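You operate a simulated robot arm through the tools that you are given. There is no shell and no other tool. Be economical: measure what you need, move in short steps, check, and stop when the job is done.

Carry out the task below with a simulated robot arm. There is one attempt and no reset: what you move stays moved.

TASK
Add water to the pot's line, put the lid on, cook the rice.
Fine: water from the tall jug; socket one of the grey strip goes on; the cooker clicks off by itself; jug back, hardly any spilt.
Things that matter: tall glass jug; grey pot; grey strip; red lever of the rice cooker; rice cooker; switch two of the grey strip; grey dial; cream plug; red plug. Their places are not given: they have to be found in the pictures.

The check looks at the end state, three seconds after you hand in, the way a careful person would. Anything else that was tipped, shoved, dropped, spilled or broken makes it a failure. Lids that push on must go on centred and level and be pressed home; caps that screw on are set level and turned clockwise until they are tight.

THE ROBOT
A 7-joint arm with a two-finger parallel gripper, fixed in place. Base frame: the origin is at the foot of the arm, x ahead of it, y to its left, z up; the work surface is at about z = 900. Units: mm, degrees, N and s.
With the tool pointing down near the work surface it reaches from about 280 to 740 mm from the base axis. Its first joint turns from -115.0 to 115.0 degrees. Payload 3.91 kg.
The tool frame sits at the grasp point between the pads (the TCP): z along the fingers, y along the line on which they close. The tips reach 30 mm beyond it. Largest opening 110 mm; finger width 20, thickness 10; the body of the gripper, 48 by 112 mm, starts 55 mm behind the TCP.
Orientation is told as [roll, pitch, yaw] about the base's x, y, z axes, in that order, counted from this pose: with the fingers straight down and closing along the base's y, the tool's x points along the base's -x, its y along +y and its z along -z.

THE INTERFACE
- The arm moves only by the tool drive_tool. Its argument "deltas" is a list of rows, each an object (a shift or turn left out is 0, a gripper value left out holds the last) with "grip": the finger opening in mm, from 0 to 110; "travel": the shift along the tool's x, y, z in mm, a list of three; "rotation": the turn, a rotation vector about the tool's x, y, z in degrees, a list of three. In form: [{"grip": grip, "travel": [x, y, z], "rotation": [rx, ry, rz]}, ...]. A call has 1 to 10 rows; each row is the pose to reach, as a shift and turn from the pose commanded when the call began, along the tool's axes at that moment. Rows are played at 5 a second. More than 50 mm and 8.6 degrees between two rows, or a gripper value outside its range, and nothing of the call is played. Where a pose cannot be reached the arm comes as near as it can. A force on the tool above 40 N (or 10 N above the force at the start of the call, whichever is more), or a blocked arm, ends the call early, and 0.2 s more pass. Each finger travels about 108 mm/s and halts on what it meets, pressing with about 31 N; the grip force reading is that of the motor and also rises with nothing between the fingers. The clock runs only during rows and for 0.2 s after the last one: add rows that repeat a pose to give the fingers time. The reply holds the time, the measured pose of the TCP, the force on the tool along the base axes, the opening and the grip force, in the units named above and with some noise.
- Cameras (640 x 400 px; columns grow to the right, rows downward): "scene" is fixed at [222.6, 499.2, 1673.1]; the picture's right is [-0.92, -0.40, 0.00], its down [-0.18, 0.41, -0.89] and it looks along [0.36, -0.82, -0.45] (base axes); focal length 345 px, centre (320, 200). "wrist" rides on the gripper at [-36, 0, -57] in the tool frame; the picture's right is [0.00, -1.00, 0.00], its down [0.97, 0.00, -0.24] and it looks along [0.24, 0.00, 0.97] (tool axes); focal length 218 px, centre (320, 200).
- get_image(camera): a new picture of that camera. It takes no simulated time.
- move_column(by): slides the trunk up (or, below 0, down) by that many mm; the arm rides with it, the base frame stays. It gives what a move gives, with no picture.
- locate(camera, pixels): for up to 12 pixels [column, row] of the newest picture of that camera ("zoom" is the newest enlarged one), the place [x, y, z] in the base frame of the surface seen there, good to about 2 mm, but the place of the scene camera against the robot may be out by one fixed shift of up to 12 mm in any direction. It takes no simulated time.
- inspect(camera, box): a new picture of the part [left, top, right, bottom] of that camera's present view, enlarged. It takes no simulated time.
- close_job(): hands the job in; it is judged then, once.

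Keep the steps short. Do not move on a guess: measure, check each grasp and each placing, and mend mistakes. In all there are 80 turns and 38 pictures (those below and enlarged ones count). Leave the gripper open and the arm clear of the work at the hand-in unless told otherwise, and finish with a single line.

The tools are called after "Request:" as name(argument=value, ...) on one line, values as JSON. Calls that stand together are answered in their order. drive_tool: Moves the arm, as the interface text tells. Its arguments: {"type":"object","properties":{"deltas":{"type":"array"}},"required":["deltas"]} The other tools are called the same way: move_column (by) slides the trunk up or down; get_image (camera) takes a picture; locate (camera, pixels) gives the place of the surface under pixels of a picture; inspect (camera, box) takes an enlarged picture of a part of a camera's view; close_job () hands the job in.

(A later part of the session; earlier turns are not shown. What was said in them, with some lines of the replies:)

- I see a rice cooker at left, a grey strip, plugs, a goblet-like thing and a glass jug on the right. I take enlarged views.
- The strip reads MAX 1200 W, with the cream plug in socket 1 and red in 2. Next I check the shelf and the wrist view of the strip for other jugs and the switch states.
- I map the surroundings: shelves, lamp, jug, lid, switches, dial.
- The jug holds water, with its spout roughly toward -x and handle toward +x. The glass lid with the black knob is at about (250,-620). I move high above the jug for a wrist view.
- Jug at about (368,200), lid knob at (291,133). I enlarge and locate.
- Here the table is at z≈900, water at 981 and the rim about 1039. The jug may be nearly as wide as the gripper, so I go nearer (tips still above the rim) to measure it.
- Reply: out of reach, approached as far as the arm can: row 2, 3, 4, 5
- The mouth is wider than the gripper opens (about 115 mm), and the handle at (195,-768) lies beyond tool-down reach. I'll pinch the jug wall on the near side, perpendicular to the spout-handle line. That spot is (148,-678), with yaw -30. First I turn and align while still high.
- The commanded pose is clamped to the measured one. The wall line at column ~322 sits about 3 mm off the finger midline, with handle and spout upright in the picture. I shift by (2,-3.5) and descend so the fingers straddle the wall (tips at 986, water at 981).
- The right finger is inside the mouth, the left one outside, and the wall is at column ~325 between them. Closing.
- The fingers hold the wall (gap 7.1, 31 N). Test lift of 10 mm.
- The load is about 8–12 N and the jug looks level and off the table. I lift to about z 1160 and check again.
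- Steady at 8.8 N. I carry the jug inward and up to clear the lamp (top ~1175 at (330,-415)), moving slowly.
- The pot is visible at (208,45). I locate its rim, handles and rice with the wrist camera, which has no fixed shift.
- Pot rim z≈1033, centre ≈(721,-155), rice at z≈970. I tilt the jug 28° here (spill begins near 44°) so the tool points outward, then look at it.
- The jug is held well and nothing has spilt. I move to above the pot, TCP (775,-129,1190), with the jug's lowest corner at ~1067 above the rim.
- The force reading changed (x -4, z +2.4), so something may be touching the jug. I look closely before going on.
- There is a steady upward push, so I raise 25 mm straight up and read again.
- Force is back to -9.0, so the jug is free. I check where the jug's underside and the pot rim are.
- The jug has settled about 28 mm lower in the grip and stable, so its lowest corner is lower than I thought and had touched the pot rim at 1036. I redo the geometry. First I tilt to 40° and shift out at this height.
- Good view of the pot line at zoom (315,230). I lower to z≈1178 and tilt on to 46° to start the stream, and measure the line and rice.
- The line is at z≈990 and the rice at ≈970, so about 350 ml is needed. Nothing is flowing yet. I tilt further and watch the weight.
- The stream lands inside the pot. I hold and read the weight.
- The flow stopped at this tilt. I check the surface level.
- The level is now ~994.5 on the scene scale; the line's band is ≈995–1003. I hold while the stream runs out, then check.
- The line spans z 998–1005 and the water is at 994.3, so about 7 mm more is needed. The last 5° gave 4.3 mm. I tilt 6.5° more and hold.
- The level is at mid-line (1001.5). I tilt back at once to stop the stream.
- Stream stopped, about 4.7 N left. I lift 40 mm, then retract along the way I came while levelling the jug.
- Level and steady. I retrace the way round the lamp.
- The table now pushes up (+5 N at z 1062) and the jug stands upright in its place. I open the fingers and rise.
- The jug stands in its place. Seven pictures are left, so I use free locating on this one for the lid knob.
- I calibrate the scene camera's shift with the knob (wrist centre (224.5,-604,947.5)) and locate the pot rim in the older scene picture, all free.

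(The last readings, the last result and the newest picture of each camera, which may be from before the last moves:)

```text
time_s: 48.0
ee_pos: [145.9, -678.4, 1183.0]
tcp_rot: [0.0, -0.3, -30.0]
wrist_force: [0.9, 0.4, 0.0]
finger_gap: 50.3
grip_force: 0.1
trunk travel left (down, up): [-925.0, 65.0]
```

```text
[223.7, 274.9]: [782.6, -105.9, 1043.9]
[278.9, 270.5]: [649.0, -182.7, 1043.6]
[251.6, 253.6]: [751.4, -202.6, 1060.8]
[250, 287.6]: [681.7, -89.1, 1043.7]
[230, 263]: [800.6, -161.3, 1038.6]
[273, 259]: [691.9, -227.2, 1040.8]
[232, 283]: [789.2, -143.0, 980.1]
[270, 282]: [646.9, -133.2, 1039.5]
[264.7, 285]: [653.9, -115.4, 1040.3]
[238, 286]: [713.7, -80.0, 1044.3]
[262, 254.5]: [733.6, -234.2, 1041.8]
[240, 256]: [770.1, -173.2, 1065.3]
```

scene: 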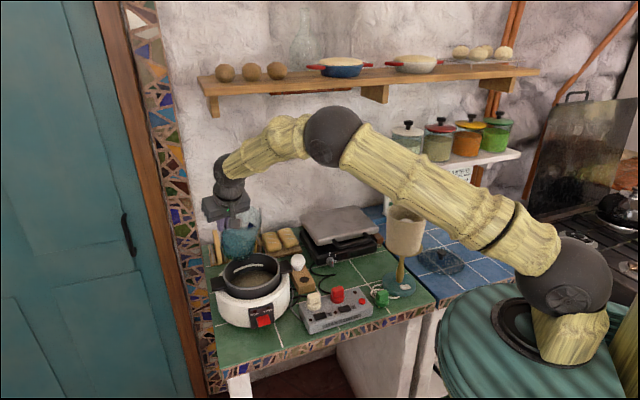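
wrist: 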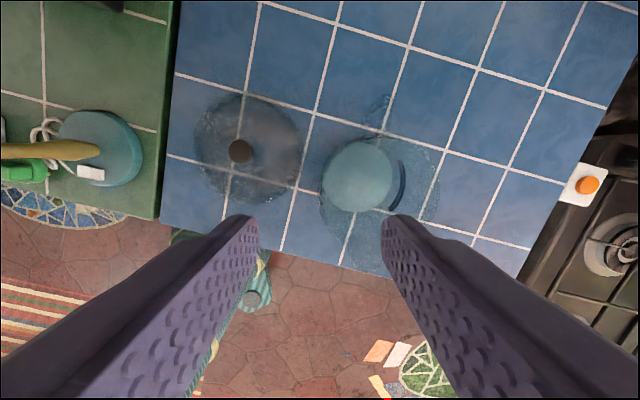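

The pot rim centre fits to ≈(720.5,-157), radius 78.6. I move over the lid knob with a 15° outward lean, which reaches the pot later and keeps the lid level.

Request:
drive_tool(deltas=[{"grip": 60, "travel": [-8, 26, 10], "rotation": [0, -2, 0]}, {"grip": 60, "travel": [-16, 52, 20], "rotation": [0, -5, 0]}, {"grip": 60, "travel": [-24, 78, 40], "rotation": [0, -8, 0]}, {"grip": 60, "travel": [-30.8, 103.7, 70], "rotation": [0, -11, 0]}, {"grip": 60, "travel": [-30.8, 103.7, 105], "rotation": [0, -14, 0]}, {"grip": 60, "travel": [-30.8, 103.7, 140], "rotation": [0, -15, 0]}, {"grip": 60, "travel": [-30.8, 103.7, 173], "rotation": [0, -15, 0]}, {"grip": 60, "travel": [-30.8, 103.7, 173], "rotation": [0, -15, 0]}])

Request:
get_image(camera="wrist")

Request:
locate(camera="wrist", pixels=[[320, 200], [320, 190], [320, 210], [310, 200], [330, 200], [320, 180], [300, 200], [340, 200]])

```text
time_s: 49.8
ee_pos: [227.8, -602.8, 1009.4]
tcp_rot: [0.0, -15.3, -30.1]
wrist_force: [-0.2, 1.1, 0.0]
finger_gap: 59.9
grip_force: 0.0
trunk travel left (down, up): [-925.0, 65.0]
```

```text
6 pictures are left
```

wrist: 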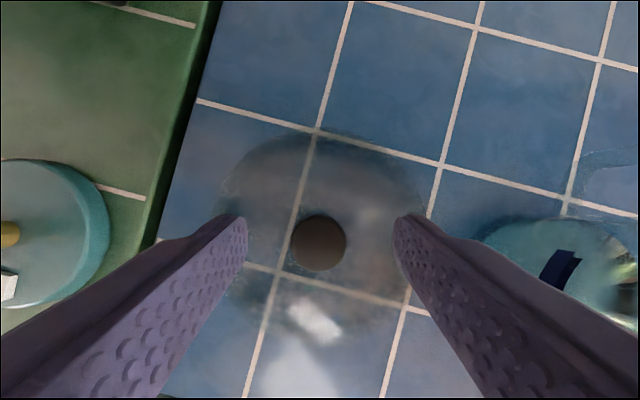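

```text
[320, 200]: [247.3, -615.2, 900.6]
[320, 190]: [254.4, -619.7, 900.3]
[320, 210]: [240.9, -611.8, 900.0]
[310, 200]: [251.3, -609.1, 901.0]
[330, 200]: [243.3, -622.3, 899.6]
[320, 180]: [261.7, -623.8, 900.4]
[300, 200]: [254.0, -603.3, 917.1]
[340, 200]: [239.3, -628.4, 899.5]
```

Request:
locate(camera="wrist", pixels=[[318, 243], [296, 243], [341, 243], [318, 222], [318, 264], [360, 200], [345, 280], [270, 260], [290, 180]])

```text
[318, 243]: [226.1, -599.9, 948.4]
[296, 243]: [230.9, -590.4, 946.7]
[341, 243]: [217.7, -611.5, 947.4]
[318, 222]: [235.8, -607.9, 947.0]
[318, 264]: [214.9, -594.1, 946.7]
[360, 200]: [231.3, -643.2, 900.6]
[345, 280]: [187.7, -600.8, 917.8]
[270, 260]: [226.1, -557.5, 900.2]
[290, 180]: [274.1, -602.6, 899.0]
```

Knob centre (224.8,-601), top 947. I descend to TCP z 952 (tips ≈920, above the glass at 917) and close.

Request:
drive_tool(deltas=[{"travel": [6, 0, 18]}, {"travel": [12, 0, 36]}, {"travel": [16, 0, 47]}, {"travel": [18.3, 0, 54.5]}, {"travel": [18.3, 0, 54.5]}, {"grip": 35, "travel": [18.3, 0, 54.5]}, {"grip": 15, "travel": [18.3, 0, 54.5]}, {"grip": 10, "travel": [18.3, 0, 54.5]}, {"grip": 10, "travel": [18.3, 0, 54.5]}])

```text
time_s: 51.8
ee_pos: [221.5, -601.8, 951.8]
tcp_rot: [0.0, -15.3, -30.1]
wrist_force: [-0.6, 0.0, 0.3]
finger_gap: 33.0
grip_force: 31.1
trunk travel left (down, up): [-925.0, 65.0]
```

Gripped at 33 mm (the knob). Lift to check.

Request:
drive_tool(deltas=[{"travel": [-2, 0, -7]}, {"travel": [-8, 0, -29]}, {"travel": [-18, 0, -68]}, {"travel": [-29, 0, -107]}, {"travel": [-39, 0, -145]}, {"travel": [-49, 0, -183]}, {"travel": [-60, 0, -222]}, {"travel": [-70, 0, -261]}, {"travel": [-78, 0, -290]}, {"travel": [-78, 0, -290]}])

```text
time_s: 54.0
ee_pos: [224.6, -600.9, 1250.7]
tcp_rot: [0.1, -15.3, -29.9]
wrist_force: [-0.1, -0.4, -1.7]
finger_gap: 32.6
grip_force: 30.9
trunk travel left (down, up): [-925.0, 65.0]
```

The lid is held (-1.7 N). I carry it over high, in two parts, above the lamp.

Request:
drive_tool(deltas=[{"travel": [-6, 8, -11]}, {"travel": [-16, 30, -30]}, {"travel": [-25, 65, -36]}, {"travel": [-34, 103, -36]}, {"travel": [-44, 141, -34]}, {"travel": [-54, 179, -31]}, {"travel": [-62, 212, -28]}, {"travel": [-67, 238, -26]}, {"travel": [-69, 252, -25]}])

Request:
drive_tool(deltas=[{"travel": [-4, 14, 1]}, {"travel": [-10, 40, 3]}, {"travel": [-20, 78, 6]}, {"travel": [-31, 118, 10]}, {"travel": [-42, 158, 13]}, {"travel": [-52, 194, 16]}, {"travel": [-61, 224, 19]}, {"travel": [-66, 244, 20]}, {"travel": [-68, 252, 21]}])

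```text
time_s: 56.0
ee_pos: [400.1, -412.1, 1293.5]
tcp_rot: [0.0, -15.3, -30.2]
wrist_force: [-0.8, 0.0, -2.4]
finger_gap: 32.6
grip_force: 30.9
trunk travel left (down, up): [-925.0, 65.0]
```

```text
time_s: 58.0
ee_pos: [587.5, -230.7, 1292.1]
tcp_rot: [0.0, -15.2, -30.0]
wrist_force: [0.0, 0.7, -0.7]
finger_gap: 32.6
grip_force: 31.3
trunk travel left (down, up): [-925.0, 65.0]
```

Request:
drive_tool(deltas=[{"travel": [-2, 7, 9]}, {"travel": [-6, 23, 33]}, {"travel": [-12, 47, 66]}, {"travel": [-18, 72, 100]}, {"travel": [-24, 95, 133]}, {"travel": [-28, 114, 159]}, {"travel": [-31, 126, 175]}, {"travel": [-32.4, 130.3, 181.6]}, {"travel": [-32.4, 130.3, 181.6]}])

Request:
inspect(camera="scene", box=[205, 225, 295, 305])

```text
time_s: 60.0
ee_pos: [720.2, -156.7, 1125.7]
tcp_rot: [0.1, -15.3, -29.9]
wrist_force: [-0.5, -0.1, -1.2]
finger_gap: 32.4
grip_force: 30.8
trunk travel left (down, up): [-925.0, 65.0]
```

```text
5.00 times, centred on (250, 265) of scene
```

zoom: 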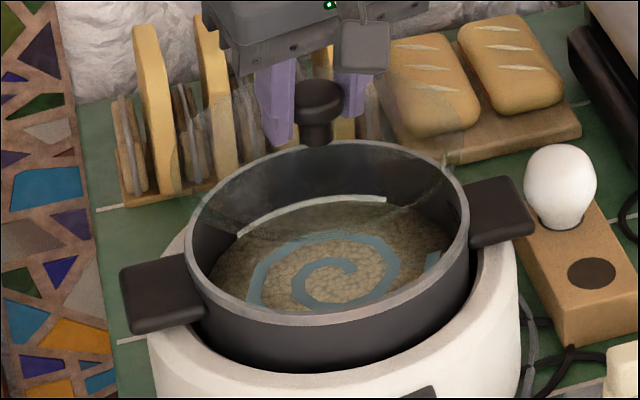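

I compare knob and rim in the same frame.

Request:
locate(camera="zoom", pixels=[[318, 90], [298, 96], [338, 96], [318, 82], [318, 100], [190, 247], [464, 228], [340, 316], [230, 172], [415, 155], [270, 310], [440, 270]])

```text
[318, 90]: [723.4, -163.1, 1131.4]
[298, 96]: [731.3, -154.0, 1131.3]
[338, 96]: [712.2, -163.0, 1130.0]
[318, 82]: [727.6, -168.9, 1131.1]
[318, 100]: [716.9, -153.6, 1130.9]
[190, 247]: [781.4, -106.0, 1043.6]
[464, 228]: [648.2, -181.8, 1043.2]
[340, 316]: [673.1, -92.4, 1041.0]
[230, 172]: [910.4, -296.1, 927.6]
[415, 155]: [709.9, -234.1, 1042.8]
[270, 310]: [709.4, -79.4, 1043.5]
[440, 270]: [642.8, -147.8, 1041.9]
```

The knob is within ~2 mm of the rim centre. I correct +1.5 in y and descend to just above seating (≈1085).

Request:
drive_tool(deltas=[{"travel": [3, 1.3, 8]}, {"travel": [6, 1.3, 18]}, {"travel": [8, 1.3, 26]}, {"travel": [9.3, 1.3, 31.7]}, {"travel": [9.3, 1.3, 31.7]}])

Request:
drive_tool(deltas=[{"travel": [0.5, 0, 1.9]}, {"travel": [1, 0, 3.9]}, {"travel": [1.5, 0, 5.8]}, {"travel": [1.8, 0, 6.8]}, {"travel": [1.8, 0, 6.8]}])

```text
time_s: 61.2
ee_pos: [720.4, -156.3, 1092.1]
tcp_rot: [-0.1, -15.3, -30.0]
wrist_force: [-0.2, 0.1, -1.5]
finger_gap: 32.3
grip_force: 30.9
trunk travel left (down, up): [-925.0, 65.0]
```

```text
time_s: 62.4
ee_pos: [720.3, -155.8, 1083.8]
tcp_rot: [0.0, -15.2, -30.0]
wrist_force: [-0.1, 0.2, -1.8]
finger_gap: 32.7
grip_force: 30.9
trunk travel left (down, up): [-925.0, 65.0]
```

No contact yet at 1084. I go down in 1.5 mm steps.

Request:
drive_tool(deltas=[{"travel": [0.4, 0, 1.5]}, {"travel": [0.8, 0, 2.9]}, {"travel": [0.8, 0, 2.9]}])

Request:
drive_tool(deltas=[{"travel": [0.4, 0, 1.5]}, {"travel": [0.8, 0, 2.9]}, {"travel": [0.8, 0, 2.9]}])

```text
time_s: 63.2
ee_pos: [721.8, -155.7, 1082.4]
tcp_rot: [-0.1, -15.3, -30.0]
wrist_force: [-0.6, 0.1, -1.3]
finger_gap: 32.7
grip_force: 31.3
trunk travel left (down, up): [-925.0, 65.0]
```

```text
time_s: 64.0
ee_pos: [720.5, -154.4, 1079.1]
tcp_rot: [0.0, -15.3, -30.0]
wrist_force: [-0.7, 0.6, -1.5]
finger_gap: 32.6
grip_force: 30.8
trunk travel left (down, up): [-925.0, 65.0]
```

Request:
drive_tool(deltas=[{"travel": [0.4, 0, 1.5]}, {"travel": [0.8, 0, 2.9]}, {"travel": [0.8, 0, 2.9]}])

Request:
drive_tool(deltas=[{"travel": [0.4, 0, 1.5]}, {"travel": [0.8, 0, 2.9]}, {"travel": [0.8, 0, 2.9]}])

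```text
time_s: 64.8
ee_pos: [721.4, -154.0, 1076.0]
tcp_rot: [0.0, -15.3, -30.0]
wrist_force: [0.8, 0.2, -1.3]
finger_gap: 32.1
grip_force: 30.8
trunk travel left (down, up): [-925.0, 65.0]
```

```text
time_s: 65.6
ee_pos: [721.1, -155.0, 1076.7]
tcp_rot: [0.1, -15.6, -29.9]
wrist_force: [2.0, 2.6, 16.5]
finger_gap: 32.7
grip_force: 30.8
trunk travel left (down, up): [-925.0, 65.0]
```

Firm contact (16.5 N) at 1076: the skirt has gone inside and the flange sits on the rim. I release, rise and check.

Request:
drive_tool(deltas=[{"grip": 45}, {"grip": 60}, {"grip": 60}, {"grip": 60, "travel": [-5, 0, -20]}, {"grip": 60, "travel": [-12, 0, -50]}, {"grip": 60, "travel": [-22, 0, -90]}, {"grip": 60, "travel": [-32, 0, -125]}])

Request:
inspect(camera="scene", box=[200, 235, 360, 335])

Request:
locate(camera="zoom", pixels=[[240, 315], [262, 323], [262, 315], [262, 335], [445, 255], [544, 225], [436, 284], [452, 276], [537, 257], [555, 250], [468, 283], [520, 262]])

```text
time_s: 67.2
ee_pos: [719.2, -158.3, 1200.2]
tcp_rot: [0.1, -15.2, -30.0]
wrist_force: [-0.4, 0.2, 0.3]
finger_gap: 60.2
grip_force: 0.1
trunk travel left (down, up): [-925.0, 65.0]
```

```text
4.00 times, centred on (280, 285) of scene
```

zoom: 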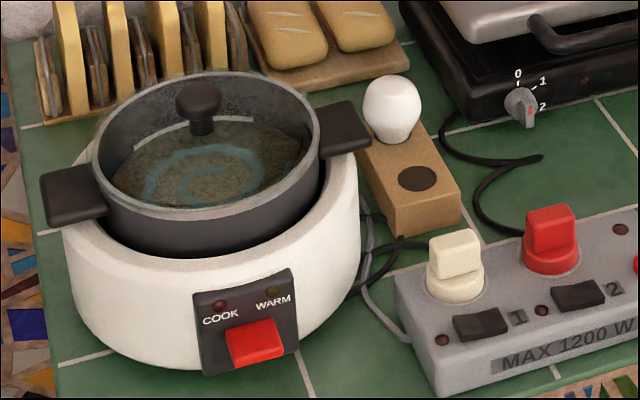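

```text
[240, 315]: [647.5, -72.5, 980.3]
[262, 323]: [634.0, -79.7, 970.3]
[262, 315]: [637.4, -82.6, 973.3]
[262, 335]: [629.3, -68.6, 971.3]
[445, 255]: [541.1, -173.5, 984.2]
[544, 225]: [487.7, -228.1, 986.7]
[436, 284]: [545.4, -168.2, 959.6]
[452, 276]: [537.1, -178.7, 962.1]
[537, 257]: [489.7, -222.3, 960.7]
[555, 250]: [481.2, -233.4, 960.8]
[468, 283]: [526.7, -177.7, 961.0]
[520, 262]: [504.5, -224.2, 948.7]
```

The lid is seated level. The dial points at 2 (grill on its setting), both strip lamps are dark. I probe both rockers' tilt using the same picture.

Request:
locate(camera="zoom", pixels=[[460, 320], [470, 325], [480, 322], [490, 319], [500, 316], [476, 316], [484, 330], [466, 334], [500, 326], [482, 310], [440, 310], [520, 330]])

Request:
locate(camera="zoom", pixels=[[558, 292], [568, 296], [578, 293], [588, 290], [598, 287], [574, 287], [582, 300], [564, 305], [598, 297], [441, 340], [541, 311], [620, 230]])

```text
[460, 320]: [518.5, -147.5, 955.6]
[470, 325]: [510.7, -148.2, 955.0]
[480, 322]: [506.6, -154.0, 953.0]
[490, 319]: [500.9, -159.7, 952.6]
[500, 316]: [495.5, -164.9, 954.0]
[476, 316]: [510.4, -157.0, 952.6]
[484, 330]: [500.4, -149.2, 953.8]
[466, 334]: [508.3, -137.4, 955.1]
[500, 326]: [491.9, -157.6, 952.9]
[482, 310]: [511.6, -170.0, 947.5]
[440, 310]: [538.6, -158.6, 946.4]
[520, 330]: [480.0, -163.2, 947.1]
```

```text
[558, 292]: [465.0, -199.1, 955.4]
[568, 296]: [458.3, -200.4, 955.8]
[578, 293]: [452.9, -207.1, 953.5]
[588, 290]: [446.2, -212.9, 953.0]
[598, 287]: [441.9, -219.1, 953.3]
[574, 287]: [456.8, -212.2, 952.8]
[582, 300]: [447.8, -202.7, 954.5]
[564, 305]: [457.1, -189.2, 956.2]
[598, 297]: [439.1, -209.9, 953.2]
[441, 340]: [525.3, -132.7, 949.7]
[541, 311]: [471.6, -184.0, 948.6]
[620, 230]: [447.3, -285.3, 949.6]
```

Both rockers tilt the same way (cooker-side end up, lamps dark), so both are off; two must stay off. Next I map the lever's shape.

Request:
locate(camera="zoom", pixels=[[232, 335], [245, 330], [270, 322], [278, 325], [240, 345], [258, 340], [280, 335], [245, 360], [262, 352], [282, 348], [262, 345], [250, 312]])

Request:
locate(camera="zoom", pixels=[[222, 305], [272, 290], [215, 370], [292, 345], [210, 345], [262, 366], [120, 300], [330, 250], [62, 200], [345, 140]])

```text
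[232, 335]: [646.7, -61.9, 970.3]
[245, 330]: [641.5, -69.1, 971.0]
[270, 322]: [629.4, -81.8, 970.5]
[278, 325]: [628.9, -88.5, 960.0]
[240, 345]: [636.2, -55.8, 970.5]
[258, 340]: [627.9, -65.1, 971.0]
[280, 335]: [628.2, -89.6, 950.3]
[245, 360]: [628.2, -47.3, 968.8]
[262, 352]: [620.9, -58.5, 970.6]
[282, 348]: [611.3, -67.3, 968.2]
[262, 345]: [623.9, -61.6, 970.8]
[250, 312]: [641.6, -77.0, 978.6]
```

```text
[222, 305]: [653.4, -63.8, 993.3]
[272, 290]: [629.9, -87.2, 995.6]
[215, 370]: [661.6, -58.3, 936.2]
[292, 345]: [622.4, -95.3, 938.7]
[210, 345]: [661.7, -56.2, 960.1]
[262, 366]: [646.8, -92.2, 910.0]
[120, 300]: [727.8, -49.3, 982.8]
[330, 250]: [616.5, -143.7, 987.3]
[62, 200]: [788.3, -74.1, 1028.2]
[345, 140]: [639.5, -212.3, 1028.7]
```

The lever top is flat at true z≈960 and sticks out ~23 mm from the panel. I straighten the tool, close the fingers and move above the lever at (622,-61).

Request:
drive_tool(deltas=[{"grip": 30, "travel": [16, 4, -4], "rotation": [0, 2, 0]}, {"grip": 0, "travel": [48, 13, -13], "rotation": [0, 6, 0]}, {"grip": 0, "travel": [80, 22, -21], "rotation": [0, 10, 0]}, {"grip": 0, "travel": [112, 31, -30], "rotation": [0, 14, 0]}, {"grip": 0, "travel": [128, 35.5, -34.2], "rotation": [0, 15.2, 0]}, {"grip": 0, "travel": [128, 35.5, -34.2], "rotation": [0, 15.2, 0]}])

Request:
drive_tool(deltas=[{"travel": [0, 0, 30], "rotation": [0, 0, 5]}, {"travel": [0, 0, 70], "rotation": [0, 0, 10]}, {"travel": [0, 0, 110], "rotation": [0, 0, 15]}, {"travel": [0, 0, 140], "rotation": [0, 0, 15]}, {"travel": [0, 0, 140], "rotation": [0, 0, 15]}])

Request:
inspect(camera="wrist", box=[160, 0, 480, 200])

```text
time_s: 68.6
ee_pos: [623.3, -58.7, 1201.7]
tcp_rot: [0.0, -0.1, -30.0]
wrist_force: [-0.1, 0.4, -0.1]
finger_gap: 0.0
grip_force: 31.7
trunk travel left (down, up): [-925.0, 65.0]
```

```text
time_s: 69.8
ee_pos: [623.7, -56.8, 1059.0]
tcp_rot: [0.0, -0.1, -45.0]
wrist_force: [-0.7, -1.1, -0.5]
finger_gap: 0.0
grip_force: 31.4
trunk travel left (down, up): [-925.0, 65.0]
```

```text
2.00 times, centred on (320, 100) of wrist
```

zoom: 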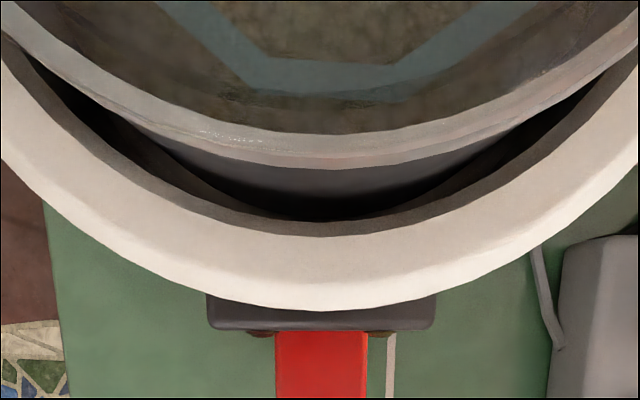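

The lever is exactly centred (zoom column 320). I locate its top in the wrist frame.

Request:
locate(camera="zoom", pixels=[[320, 338], [320, 395], [320, 370], [278, 370], [364, 370], [320, 322]])

Request:
locate(camera="wrist", pixels=[[320, 200]])

```text
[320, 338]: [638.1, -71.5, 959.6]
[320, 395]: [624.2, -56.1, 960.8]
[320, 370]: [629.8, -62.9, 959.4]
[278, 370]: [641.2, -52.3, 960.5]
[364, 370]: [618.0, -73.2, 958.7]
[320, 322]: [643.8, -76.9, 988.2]
```

```text
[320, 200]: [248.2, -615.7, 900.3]
```

Lever top at z 959.8. I go to just above it, shifted 5 mm inward, then press in small steps.

Request:
drive_tool(deltas=[{"travel": [-5, 0, 20]}, {"travel": [-5, 0, 45]}, {"travel": [-5, 0, 60]}, {"travel": [-5, 0, 66]}, {"travel": [-5, 0, 66]}])

Request:
drive_tool(deltas=[{"travel": [0, 0, 2]}, {"travel": [0, 0, 4]}, {"travel": [0, 0, 6]}, {"travel": [0, 0, 8]}])

```text
time_s: 71.0
ee_pos: [624.2, -60.8, 995.3]
tcp_rot: [0.0, -0.1, -45.0]
wrist_force: [0.0, 0.3, -0.6]
finger_gap: 0.1
grip_force: 31.3
trunk travel left (down, up): [-925.0, 65.0]
```

```text
time_s: 72.0
ee_pos: [628.0, -60.2, 987.5]
tcp_rot: [0.0, -0.1, -45.0]
wrist_force: [-0.7, 0.7, 1.1]
finger_gap: 0.5
grip_force: 31.1
trunk travel left (down, up): [-925.0, 65.0]
```

Request:
drive_tool(deltas=[{"travel": [0, 0, 2]}, {"travel": [0, 0, 4]}, {"travel": [0, 0, 6]}, {"travel": [0, 0, 7]}])

Request:
drive_tool(deltas=[{"travel": [0, 0, 1.5]}, {"travel": [0, 0, 3]}, {"travel": [0, 0, 4.5]}, {"travel": [0, 0, 6]}])

```text
time_s: 73.0
ee_pos: [628.1, -61.2, 981.7]
tcp_rot: [0.1, 0.0, -45.0]
wrist_force: [0.9, 0.4, 1.2]
finger_gap: 0.0
grip_force: 30.8
trunk travel left (down, up): [-925.0, 65.0]
```

```text
time_s: 74.0
ee_pos: [626.9, -61.9, 974.6]
tcp_rot: [0.0, -0.1, -45.0]
wrist_force: [1.0, 1.2, 1.6]
finger_gap: 0.0
grip_force: 31.2
trunk travel left (down, up): [-925.0, 65.0]
```

It yields lightly (15 mm down). I continue to its stop.

Request:
drive_tool(deltas=[{"travel": [0, 0, 1.5]}, {"travel": [0, 0, 3]}, {"travel": [0, 0, 4.5]}, {"travel": [0, 0, 6]}])

```text
time_s: 75.0
ee_pos: [624.6, -61.2, 971.1]
tcp_rot: [0.1, -0.3, -44.9]
wrist_force: [-2.4, -4.5, 17.5]
finger_gap: 0.0
grip_force: 31.5
trunk travel left (down, up): [-925.0, 65.0]
```

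It hit its stop (17.5 N). I lift off and move over the cooker-side end of switch one at (512,-144).

Request:
drive_tool(deltas=[{"travel": [0, 0, -30]}, {"travel": [0, 0, -70]}, {"travel": [5, -30, -70]}, {"travel": [11, -70, -70]}, {"travel": [17, -110, -70]}, {"travel": [22.3, -139.6, -70]}, {"travel": [22.3, -139.6, -70]}])

Request:
get_image(camera="wrist")

```text
time_s: 76.6
ee_pos: [511.7, -146.1, 1038.2]
tcp_rot: [0.0, -0.1, -45.0]
wrist_force: [0.0, 0.8, -0.5]
finger_gap: 0.0
grip_force: 30.5
trunk travel left (down, up): [-925.0, 65.0]
```

```text
2 pictures are left
```

wrist: 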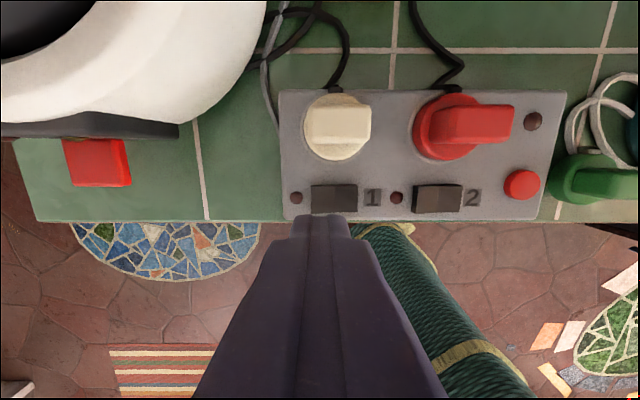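

Locating rocker one and the lever in this picture.

Request:
locate(camera="wrist", pixels=[[313, 198], [320, 190], [335, 198], [350, 198], [356, 198], [335, 188], [335, 210], [296, 198], [100, 160], [415, 198], [458, 198], [437, 198]])

```text
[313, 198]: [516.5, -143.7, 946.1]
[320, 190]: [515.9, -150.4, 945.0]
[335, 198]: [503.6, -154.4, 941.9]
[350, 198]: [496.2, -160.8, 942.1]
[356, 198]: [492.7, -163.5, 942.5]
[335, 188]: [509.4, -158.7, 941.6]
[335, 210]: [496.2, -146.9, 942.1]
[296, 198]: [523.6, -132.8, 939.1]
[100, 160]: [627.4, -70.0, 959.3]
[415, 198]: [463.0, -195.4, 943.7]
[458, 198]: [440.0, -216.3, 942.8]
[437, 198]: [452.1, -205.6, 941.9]
```

The lever has sprung back (z 959), so it needs power to latch: switch first. The high end of rocker one is at (515,-145), right under the fingers. I descend and press gently.

Request:
drive_tool(deltas=[{"travel": [0, 0, 25]}, {"travel": [0, 0, 45]}, {"travel": [0, 0, 57]}, {"travel": [0, 0, 60]}, {"travel": [0, 0, 60]}])

Request:
drive_tool(deltas=[{"travel": [0, 0, 1]}, {"travel": [0, 0, 2]}, {"travel": [0, 0, 3]}, {"travel": [0, 0, 4]}])

```text
time_s: 77.8
ee_pos: [512.1, -145.2, 978.7]
tcp_rot: [0.0, -0.2, -45.0]
wrist_force: [0.2, -0.7, -0.9]
finger_gap: 0.0
grip_force: 30.9
trunk travel left (down, up): [-925.0, 65.0]
```

```text
time_s: 78.8
ee_pos: [511.3, -144.3, 974.2]
tcp_rot: [0.0, -0.1, -45.0]
wrist_force: [-0.1, -0.6, 0.5]
finger_gap: 0.0
grip_force: 30.6
trunk travel left (down, up): [-925.0, 65.0]
```

Request:
drive_tool(deltas=[{"travel": [0, 0, 1]}, {"travel": [0, 0, 2]}, {"travel": [0, 0, 3]}, {"travel": [0, 0, 3]}])

Request:
drive_tool(deltas=[{"travel": [0, 0, 0.7]}, {"travel": [0, 0, 1.5]}, {"travel": [0, 0, 1.5]}])

```text
time_s: 79.8
ee_pos: [511.0, -144.7, 974.6]
tcp_rot: [0.1, -0.4, -45.0]
wrist_force: [-2.2, -1.3, 38.3]
finger_gap: 0.0
grip_force: 30.6
trunk travel left (down, up): [-925.0, 65.0]
```

```text
time_s: 80.5
ee_pos: [511.5, -144.8, 973.8]
tcp_rot: [0.2, -0.4, -45.1]
wrist_force: [-8.1, 3.0, 26.6]
finger_gap: 0.1
grip_force: 30.7
trunk travel left (down, up): [-925.0, 65.0]
stopped in row 3: the force on the tool passed its limit (the readings are from after the stop); the commanded pose is now the measured one
```

The press met its stop at 38 N. I lift, return over the lever and press it again; one picture will then show both.

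Request:
drive_tool(deltas=[{"travel": [0, 0, -30]}, {"travel": [0, 0, -65]}, {"travel": [-5, 30, -65]}, {"travel": [-11, 70, -65]}, {"travel": [-17, 110, -65]}, {"travel": [-22.3, 140, -65]}, {"travel": [-22.3, 140, -50]}])

Request:
drive_tool(deltas=[{"travel": [0, 0, 20]}, {"travel": [0, 0, 33]}, {"travel": [0, 0, 38]}, {"travel": [0, 0, 43]}, {"travel": [0, 0, 47]}, {"travel": [0, 0, 50]}])

```text
time_s: 82.0
ee_pos: [631.9, -60.9, 1022.4]
tcp_rot: [0.1, -0.3, -44.9]
wrist_force: [-0.7, -0.3, 0.7]
finger_gap: 0.0
grip_force: 31.3
trunk travel left (down, up): [-925.0, 65.0]
```

```text
time_s: 83.5
ee_pos: [630.3, -61.7, 972.4]
tcp_rot: [0.1, -0.2, -45.0]
wrist_force: [0.1, -0.3, 0.4]
finger_gap: 0.1
grip_force: 31.0
trunk travel left (down, up): [-925.0, 65.0]
```

Request:
drive_tool(deltas=[{"travel": [0, 0, 1]}, {"travel": [0, 0, 2]}, {"travel": [0, 0, 3]}, {"travel": [0, 0, 4]}, {"travel": [0, 0, 4]}])

Request:
drive_tool(deltas=[{"travel": [0, 0, -30]}, {"travel": [0, 0, -70]}, {"travel": [40, -30, -100]}, {"travel": [80, -30, -120]}, {"travel": [80, -30, -120]}])

Request:
inspect(camera="scene", box=[220, 240, 380, 340])

```text
time_s: 84.7
ee_pos: [628.9, -62.2, 969.0]
tcp_rot: [0.4, -0.5, -45.0]
wrist_force: [1.7, 0.2, 23.1]
finger_gap: 0.0
grip_force: 31.0
trunk travel left (down, up): [-925.0, 65.0]
```

```text
refused: row 3 steps farther than a row can; nothing moved
```

```text
4.00 times, centred on (300, 290) of scene
```

zoom: 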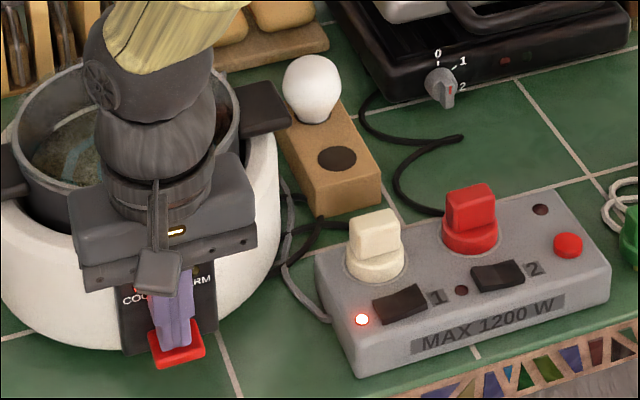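

Lamp one is lit, lamp two dark, and the lever is down under the fingers. I rise fully clear, then probe at mid-height (tip ≈950) by feel to learn whether it stays latched: up gives ~1.3 N, latched gives none.

Request:
drive_tool(deltas=[{"travel": [0, 0, -15]}, {"travel": [0, 0, -35]}, {"travel": [0, 0, -35]}, {"travel": [0, 0, -35]}, {"travel": [0, 0, -35]}])

Request:
drive_tool(deltas=[{"travel": [0, 0, 12]}, {"travel": [0, 0, 22]}, {"travel": [0, 0, 22]}])

Request:
drive_tool(deltas=[{"travel": [0, 0, 0]}])

Request:
drive_tool(deltas=[{"travel": [0, 0, 0]}])

Request:
drive_tool(deltas=[{"travel": [0, 0, 0]}])

Request:
drive_tool(deltas=[{"travel": [0, 0, 0]}])

```text
time_s: 85.8
ee_pos: [629.3, -61.7, 1000.8]
tcp_rot: [0.2, -0.3, -45.0]
wrist_force: [-0.6, -0.4, 0.3]
finger_gap: 0.1
grip_force: 31.4
trunk travel left (down, up): [-925.0, 65.0]
```

```text
time_s: 86.7
ee_pos: [629.6, -60.9, 981.2]
tcp_rot: [0.1, -0.3, -45.0]
wrist_force: [-0.3, 0.9, -1.1]
finger_gap: 0.0
grip_force: 31.3
trunk travel left (down, up): [-925.0, 65.0]
```

```text
time_s: 87.0
ee_pos: [629.3, -62.0, 981.3]
tcp_rot: [0.1, -0.3, -45.0]
wrist_force: [-0.2, 0.0, -0.1]
finger_gap: 0.4
grip_force: 31.2
trunk travel left (down, up): [-925.0, 65.0]
```

```text
time_s: 87.5
ee_pos: [629.9, -62.1, 980.8]
tcp_rot: [0.1, -0.3, -45.0]
wrist_force: [0.3, -0.5, 1.2]
finger_gap: 0.0
grip_force: 31.0
trunk travel left (down, up): [-925.0, 65.0]
```

```text
time_s: 87.8
ee_pos: [629.8, -60.6, 980.5]
tcp_rot: [0.1, -0.4, -45.0]
wrist_force: [0.2, 0.4, 0.0]
finger_gap: 0.2
grip_force: 31.1
trunk travel left (down, up): [-925.0, 65.0]
```

```text
time_s: 88.2
ee_pos: [630.3, -60.8, 981.0]
tcp_rot: [0.1, -0.2, -45.0]
wrist_force: [0.9, 0.2, 0.6]
finger_gap: 0.1
grip_force: 30.9
trunk travel left (down, up): [-925.0, 65.0]
```

The mean is about 0.1 N, so the lever is latched down. I clear the arm up and away, open the gripper and let it cook.

Request:
drive_tool(deltas=[{"travel": [0, 0, -40]}, {"travel": [0, 0, -88]}, {"travel": [0, 0, -136]}, {"travel": [1, -10, -184]}, {"travel": [3, -35, -225]}, {"travel": [5, -65, -262]}, {"travel": [8, -100, -295]}, {"travel": [11, -140, -320]}, {"travel": [15, -185, -335]}, {"travel": [18, -230, -345]}])

Request:
drive_tool(deltas=[{"grip": 40, "travel": [4, -40, -10]}, {"grip": 100, "travel": [8, -67, -20]}, {"grip": 100, "travel": [8, -67, -20]}, {"grip": 100, "travel": [8, -67, -20]}, {"grip": 100, "travel": [8, -67, -20]}, {"grip": 100, "travel": [8, -67, -20]}, {"grip": 100, "travel": [8, -67, -20]}, {"grip": 100, "travel": [8, -67, -20]}, {"grip": 100, "travel": [8, -67, -20]}, {"grip": 100, "travel": [8, -67, -20]}])

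Request:
drive_tool(deltas=[{}, {}, {}, {}, {}, {}, {}, {}, {}, {}])

Request:
drive_tool(deltas=[{}, {}, {}, {}, {}, {}, {}, {}, {}, {}])

Request:
drive_tool(deltas=[{}, {}, {}, {}, {}, {}, {}, {}, {}, {}])

Request:
drive_tool(deltas=[{}, {}, {}, {}, {}, {}, {}, {}, {}, {}])

Request:
drive_tool(deltas=[{}, {}, {}, {}, {}, {}, {}, {}, {}, {}])

Request:
drive_tool(deltas=[{}, {}, {}, {}, {}, {}, {}, {}, {}, {}])

Request:
drive_tool(deltas=[{}, {}, {}, {}, {}, {}, {}, {}, {}, {}])

Request:
drive_tool(deltas=[{}, {}, {}, {}, {}, {}, {}, {}, {}, {}])

Request:
drive_tool(deltas=[{}, {}, {}, {}, {}, {}, {}, {}, {}, {}])

Request:
drive_tool(deltas=[{}, {}, {}, {}, {}, {}, {}, {}, {}, {}])

```text
time_s: 90.5
ee_pos: [451.5, -213.1, 1328.4]
tcp_rot: [0.3, -0.3, -44.9]
wrist_force: [-0.6, 0.3, 0.1]
finger_gap: 0.0
grip_force: 30.9
trunk travel left (down, up): [-925.0, 65.0]
```

```text
time_s: 92.7
ee_pos: [399.2, -254.6, 1347.5]
tcp_rot: [0.1, -0.3, -45.0]
wrist_force: [0.8, -0.2, 0.1]
finger_gap: 100.2
grip_force: 0.1
trunk travel left (down, up): [-925.0, 65.0]
```

```text
time_s: 94.8
ee_pos: [400.1, -254.6, 1347.2]
tcp_rot: [0.2, -0.2, -45.0]
wrist_force: [0.4, 0.5, -0.9]
finger_gap: 99.8
grip_force: 0.0
trunk travel left (down, up): [-925.0, 65.0]
```

```text
time_s: 97.0
ee_pos: [399.1, -254.1, 1346.9]
tcp_rot: [0.1, -0.2, -45.0]
wrist_force: [1.2, -0.3, -0.6]
finger_gap: 100.0
grip_force: 0.0
trunk travel left (down, up): [-925.0, 65.0]
```

```text
time_s: 99.2
ee_pos: [399.9, -253.7, 1346.9]
tcp_rot: [0.1, -0.3, -45.0]
wrist_force: [-0.6, -0.1, -1.2]
finger_gap: 99.9
grip_force: 0.0
trunk travel left (down, up): [-925.0, 65.0]
```

```text
time_s: 101.5
ee_pos: [399.3, -253.1, 1347.4]
tcp_rot: [0.1, -0.2, -45.0]
wrist_force: [0.1, -0.3, 0.1]
finger_gap: 99.8
grip_force: 0.0
trunk travel left (down, up): [-925.0, 65.0]
```

```text
time_s: 103.7
ee_pos: [398.9, -254.5, 1346.8]
tcp_rot: [0.0, -0.3, -45.0]
wrist_force: [-0.1, -0.7, 0.7]
finger_gap: 100.1
grip_force: 0.0
trunk travel left (down, up): [-925.0, 65.0]
```

```text
time_s: 105.8
ee_pos: [399.9, -253.2, 1347.7]
tcp_rot: [0.2, -0.3, -45.0]
wrist_force: [0.5, 0.6, -0.3]
finger_gap: 99.9
grip_force: 0.1
trunk travel left (down, up): [-925.0, 65.0]
```

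```text
time_s: 108.0
ee_pos: [399.4, -254.3, 1348.2]
tcp_rot: [0.0, -0.4, -45.0]
wrist_force: [0.8, 0.7, 0.7]
finger_gap: 99.8
grip_force: 0.0
trunk travel left (down, up): [-925.0, 65.0]
```

```text
time_s: 110.2
ee_pos: [398.9, -253.5, 1347.2]
tcp_rot: [0.1, -0.2, -45.0]
wrist_force: [-0.9, 0.6, 0.2]
finger_gap: 100.1
grip_force: 0.1
trunk travel left (down, up): [-925.0, 65.0]
```

```text
time_s: 112.5
ee_pos: [399.7, -253.5, 1346.8]
tcp_rot: [0.0, -0.3, -45.1]
wrist_force: [0.8, -0.6, -0.8]
finger_gap: 100.1
grip_force: 0.1
trunk travel left (down, up): [-925.0, 65.0]
```

```text
time_s: 114.7
ee_pos: [398.6, -254.3, 1347.5]
tcp_rot: [0.2, -0.3, -45.0]
wrist_force: [-0.3, -0.3, 0.8]
finger_gap: 100.0
grip_force: 0.1
trunk travel left (down, up): [-925.0, 65.0]
```

Thirty seconds have cooked. I wait longer before spending the last picture.

Request:
drive_tool(deltas=[{}, {}, {}, {}, {}, {}, {}, {}, {}, {}])

Request:
drive_tool(deltas=[{}, {}, {}, {}, {}, {}, {}, {}, {}, {}])

Request:
drive_tool(deltas=[{}, {}, {}, {}, {}, {}, {}, {}, {}, {}])

Request:
drive_tool(deltas=[{}, {}, {}, {}, {}, {}, {}, {}, {}, {}])

Request:
drive_tool(deltas=[{}, {}, {}, {}, {}, {}, {}, {}, {}, {}])

Request:
drive_tool(deltas=[{}, {}, {}, {}, {}, {}, {}, {}, {}, {}])

Request:
drive_tool(deltas=[{}, {}, {}, {}, {}, {}, {}, {}, {}, {}])

Request:
drive_tool(deltas=[{}, {}, {}, {}, {}, {}, {}, {}, {}, {}])

Request:
drive_tool(deltas=[{}, {}, {}, {}, {}, {}, {}, {}, {}, {}])

Request:
drive_tool(deltas=[{}, {}, {}, {}, {}, {}, {}, {}, {}, {}])

Request:
drive_tool(deltas=[{}, {}, {}, {}, {}, {}, {}, {}, {}, {}])

Request:
drive_tool(deltas=[{}, {}, {}, {}, {}, {}, {}, {}, {}, {}])

Request:
drive_tool(deltas=[{}, {}, {}, {}, {}, {}, {}, {}, {}, {}])

Request:
drive_tool(deltas=[{}, {}, {}, {}, {}, {}, {}, {}, {}, {}])

Request:
inspect(camera="scene", box=[205, 240, 365, 340])

Request:
locate(camera="zoom", pixels=[[242, 323], [242, 335], [232, 345], [242, 350], [242, 360], [225, 340], [442, 305], [480, 300]])

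```text
time_s: 116.8
ee_pos: [399.3, -253.2, 1347.3]
tcp_rot: [0.1, -0.3, -44.9]
wrist_force: [1.3, -0.6, 0.3]
finger_gap: 100.0
grip_force: 0.1
trunk travel left (down, up): [-925.0, 65.0]
```

```text
time_s: 119.0
ee_pos: [399.4, -252.7, 1348.0]
tcp_rot: [0.2, -0.3, -45.0]
wrist_force: [-0.4, -0.2, 0.7]
finger_gap: 100.0
grip_force: 0.0
trunk travel left (down, up): [-925.0, 65.0]
```

```text
time_s: 121.2
ee_pos: [398.7, -253.5, 1347.4]
tcp_rot: [0.1, -0.3, -44.9]
wrist_force: [-0.1, -0.1, 0.2]
finger_gap: 100.0
grip_force: 0.0
trunk travel left (down, up): [-925.0, 65.0]
```

```text
time_s: 123.5
ee_pos: [398.3, -254.3, 1346.8]
tcp_rot: [0.1, -0.4, -45.0]
wrist_force: [-0.1, 0.7, -0.3]
finger_gap: 99.9
grip_force: 0.0
trunk travel left (down, up): [-925.0, 65.0]
```

```text
time_s: 125.7
ee_pos: [398.2, -255.0, 1347.8]
tcp_rot: [0.1, -0.3, -45.1]
wrist_force: [0.4, 0.6, -0.1]
finger_gap: 100.1
grip_force: 0.0
trunk travel left (down, up): [-925.0, 65.0]
```

```text
time_s: 127.8
ee_pos: [400.0, -254.5, 1346.4]
tcp_rot: [0.1, -0.3, -45.0]
wrist_force: [0.1, 0.0, -0.1]
finger_gap: 100.1
grip_force: 0.1
trunk travel left (down, up): [-925.0, 65.0]
```

```text
time_s: 130.1
ee_pos: [398.6, -253.4, 1347.7]
tcp_rot: [0.1, -0.3, -45.0]
wrist_force: [-0.1, -0.3, -0.4]
finger_gap: 100.1
grip_force: 0.1
trunk travel left (down, up): [-925.0, 65.0]
```

```text
time_s: 132.2
ee_pos: [398.0, -253.3, 1346.9]
tcp_rot: [0.1, -0.3, -44.9]
wrist_force: [-0.1, 0.0, -1.1]
finger_gap: 99.9
grip_force: 0.2
trunk travel left (down, up): [-925.0, 65.0]
```

```text
time_s: 134.4
ee_pos: [398.9, -253.9, 1346.6]
tcp_rot: [0.2, -0.3, -44.9]
wrist_force: [-0.2, 0.6, -0.2]
finger_gap: 99.8
grip_force: 0.0
trunk travel left (down, up): [-925.0, 65.0]
```

```text
time_s: 136.7
ee_pos: [399.6, -253.8, 1347.6]
tcp_rot: [0.1, -0.3, -45.0]
wrist_force: [-0.5, 0.2, 0.1]
finger_gap: 100.0
grip_force: 0.0
trunk travel left (down, up): [-925.0, 65.0]
```

```text
time_s: 138.8
ee_pos: [399.4, -254.5, 1347.5]
tcp_rot: [0.2, -0.2, -45.0]
wrist_force: [-1.3, -0.8, -0.9]
finger_gap: 99.8
grip_force: 0.1
trunk travel left (down, up): [-925.0, 65.0]
```

```text
time_s: 141.1
ee_pos: [398.6, -254.5, 1347.2]
tcp_rot: [0.1, -0.3, -44.9]
wrist_force: [0.4, 0.6, -0.1]
finger_gap: 99.9
grip_force: 0.0
trunk travel left (down, up): [-925.0, 65.0]
```

```text
time_s: 143.2
ee_pos: [398.8, -253.3, 1346.9]
tcp_rot: [0.0, -0.2, -44.9]
wrist_force: [-0.1, 0.0, 0.0]
finger_gap: 100.2
grip_force: 0.1
trunk travel left (down, up): [-925.0, 65.0]
```

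```text
time_s: 145.4
ee_pos: [399.4, -254.4, 1346.7]
tcp_rot: [0.1, -0.3, -44.9]
wrist_force: [0.6, -0.5, -0.5]
finger_gap: 99.5
grip_force: 0.1
trunk travel left (down, up): [-925.0, 65.0]
```

```text
4.00 times, centred on (285, 290) of scene
```

zoom: 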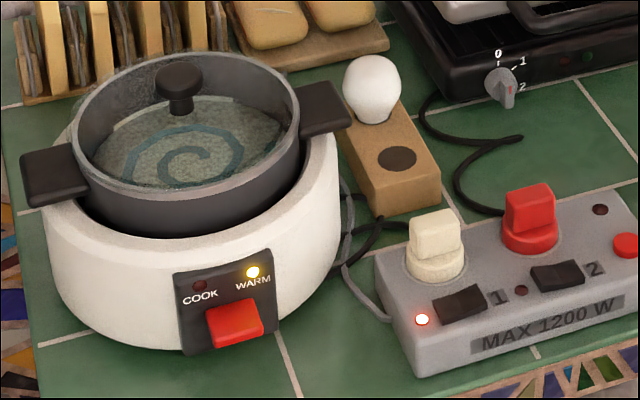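

```text
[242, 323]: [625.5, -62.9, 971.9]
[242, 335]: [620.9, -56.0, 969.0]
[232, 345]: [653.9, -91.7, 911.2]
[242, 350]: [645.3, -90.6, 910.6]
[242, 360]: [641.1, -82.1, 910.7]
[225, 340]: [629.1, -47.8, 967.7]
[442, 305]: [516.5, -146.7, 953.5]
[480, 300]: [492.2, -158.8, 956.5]
```

The WARM lamp is lit, and the lever has come up on its own from its latched position. The rice surface has turned pale under the fogged lid. Socket one is on and two is off. The jug is back and the arm is clear with the gripper open, so I hand in.

Request:
close_job()

```text
The job is handed in.
```

The job is handed in: the pot is filled to its line from the tall jug, the lid is seated, socket one is on, and the cooker appears to have cooked and clicked itself over to WARM (its latching was checked only by feel); the jug is back with no spill seen.
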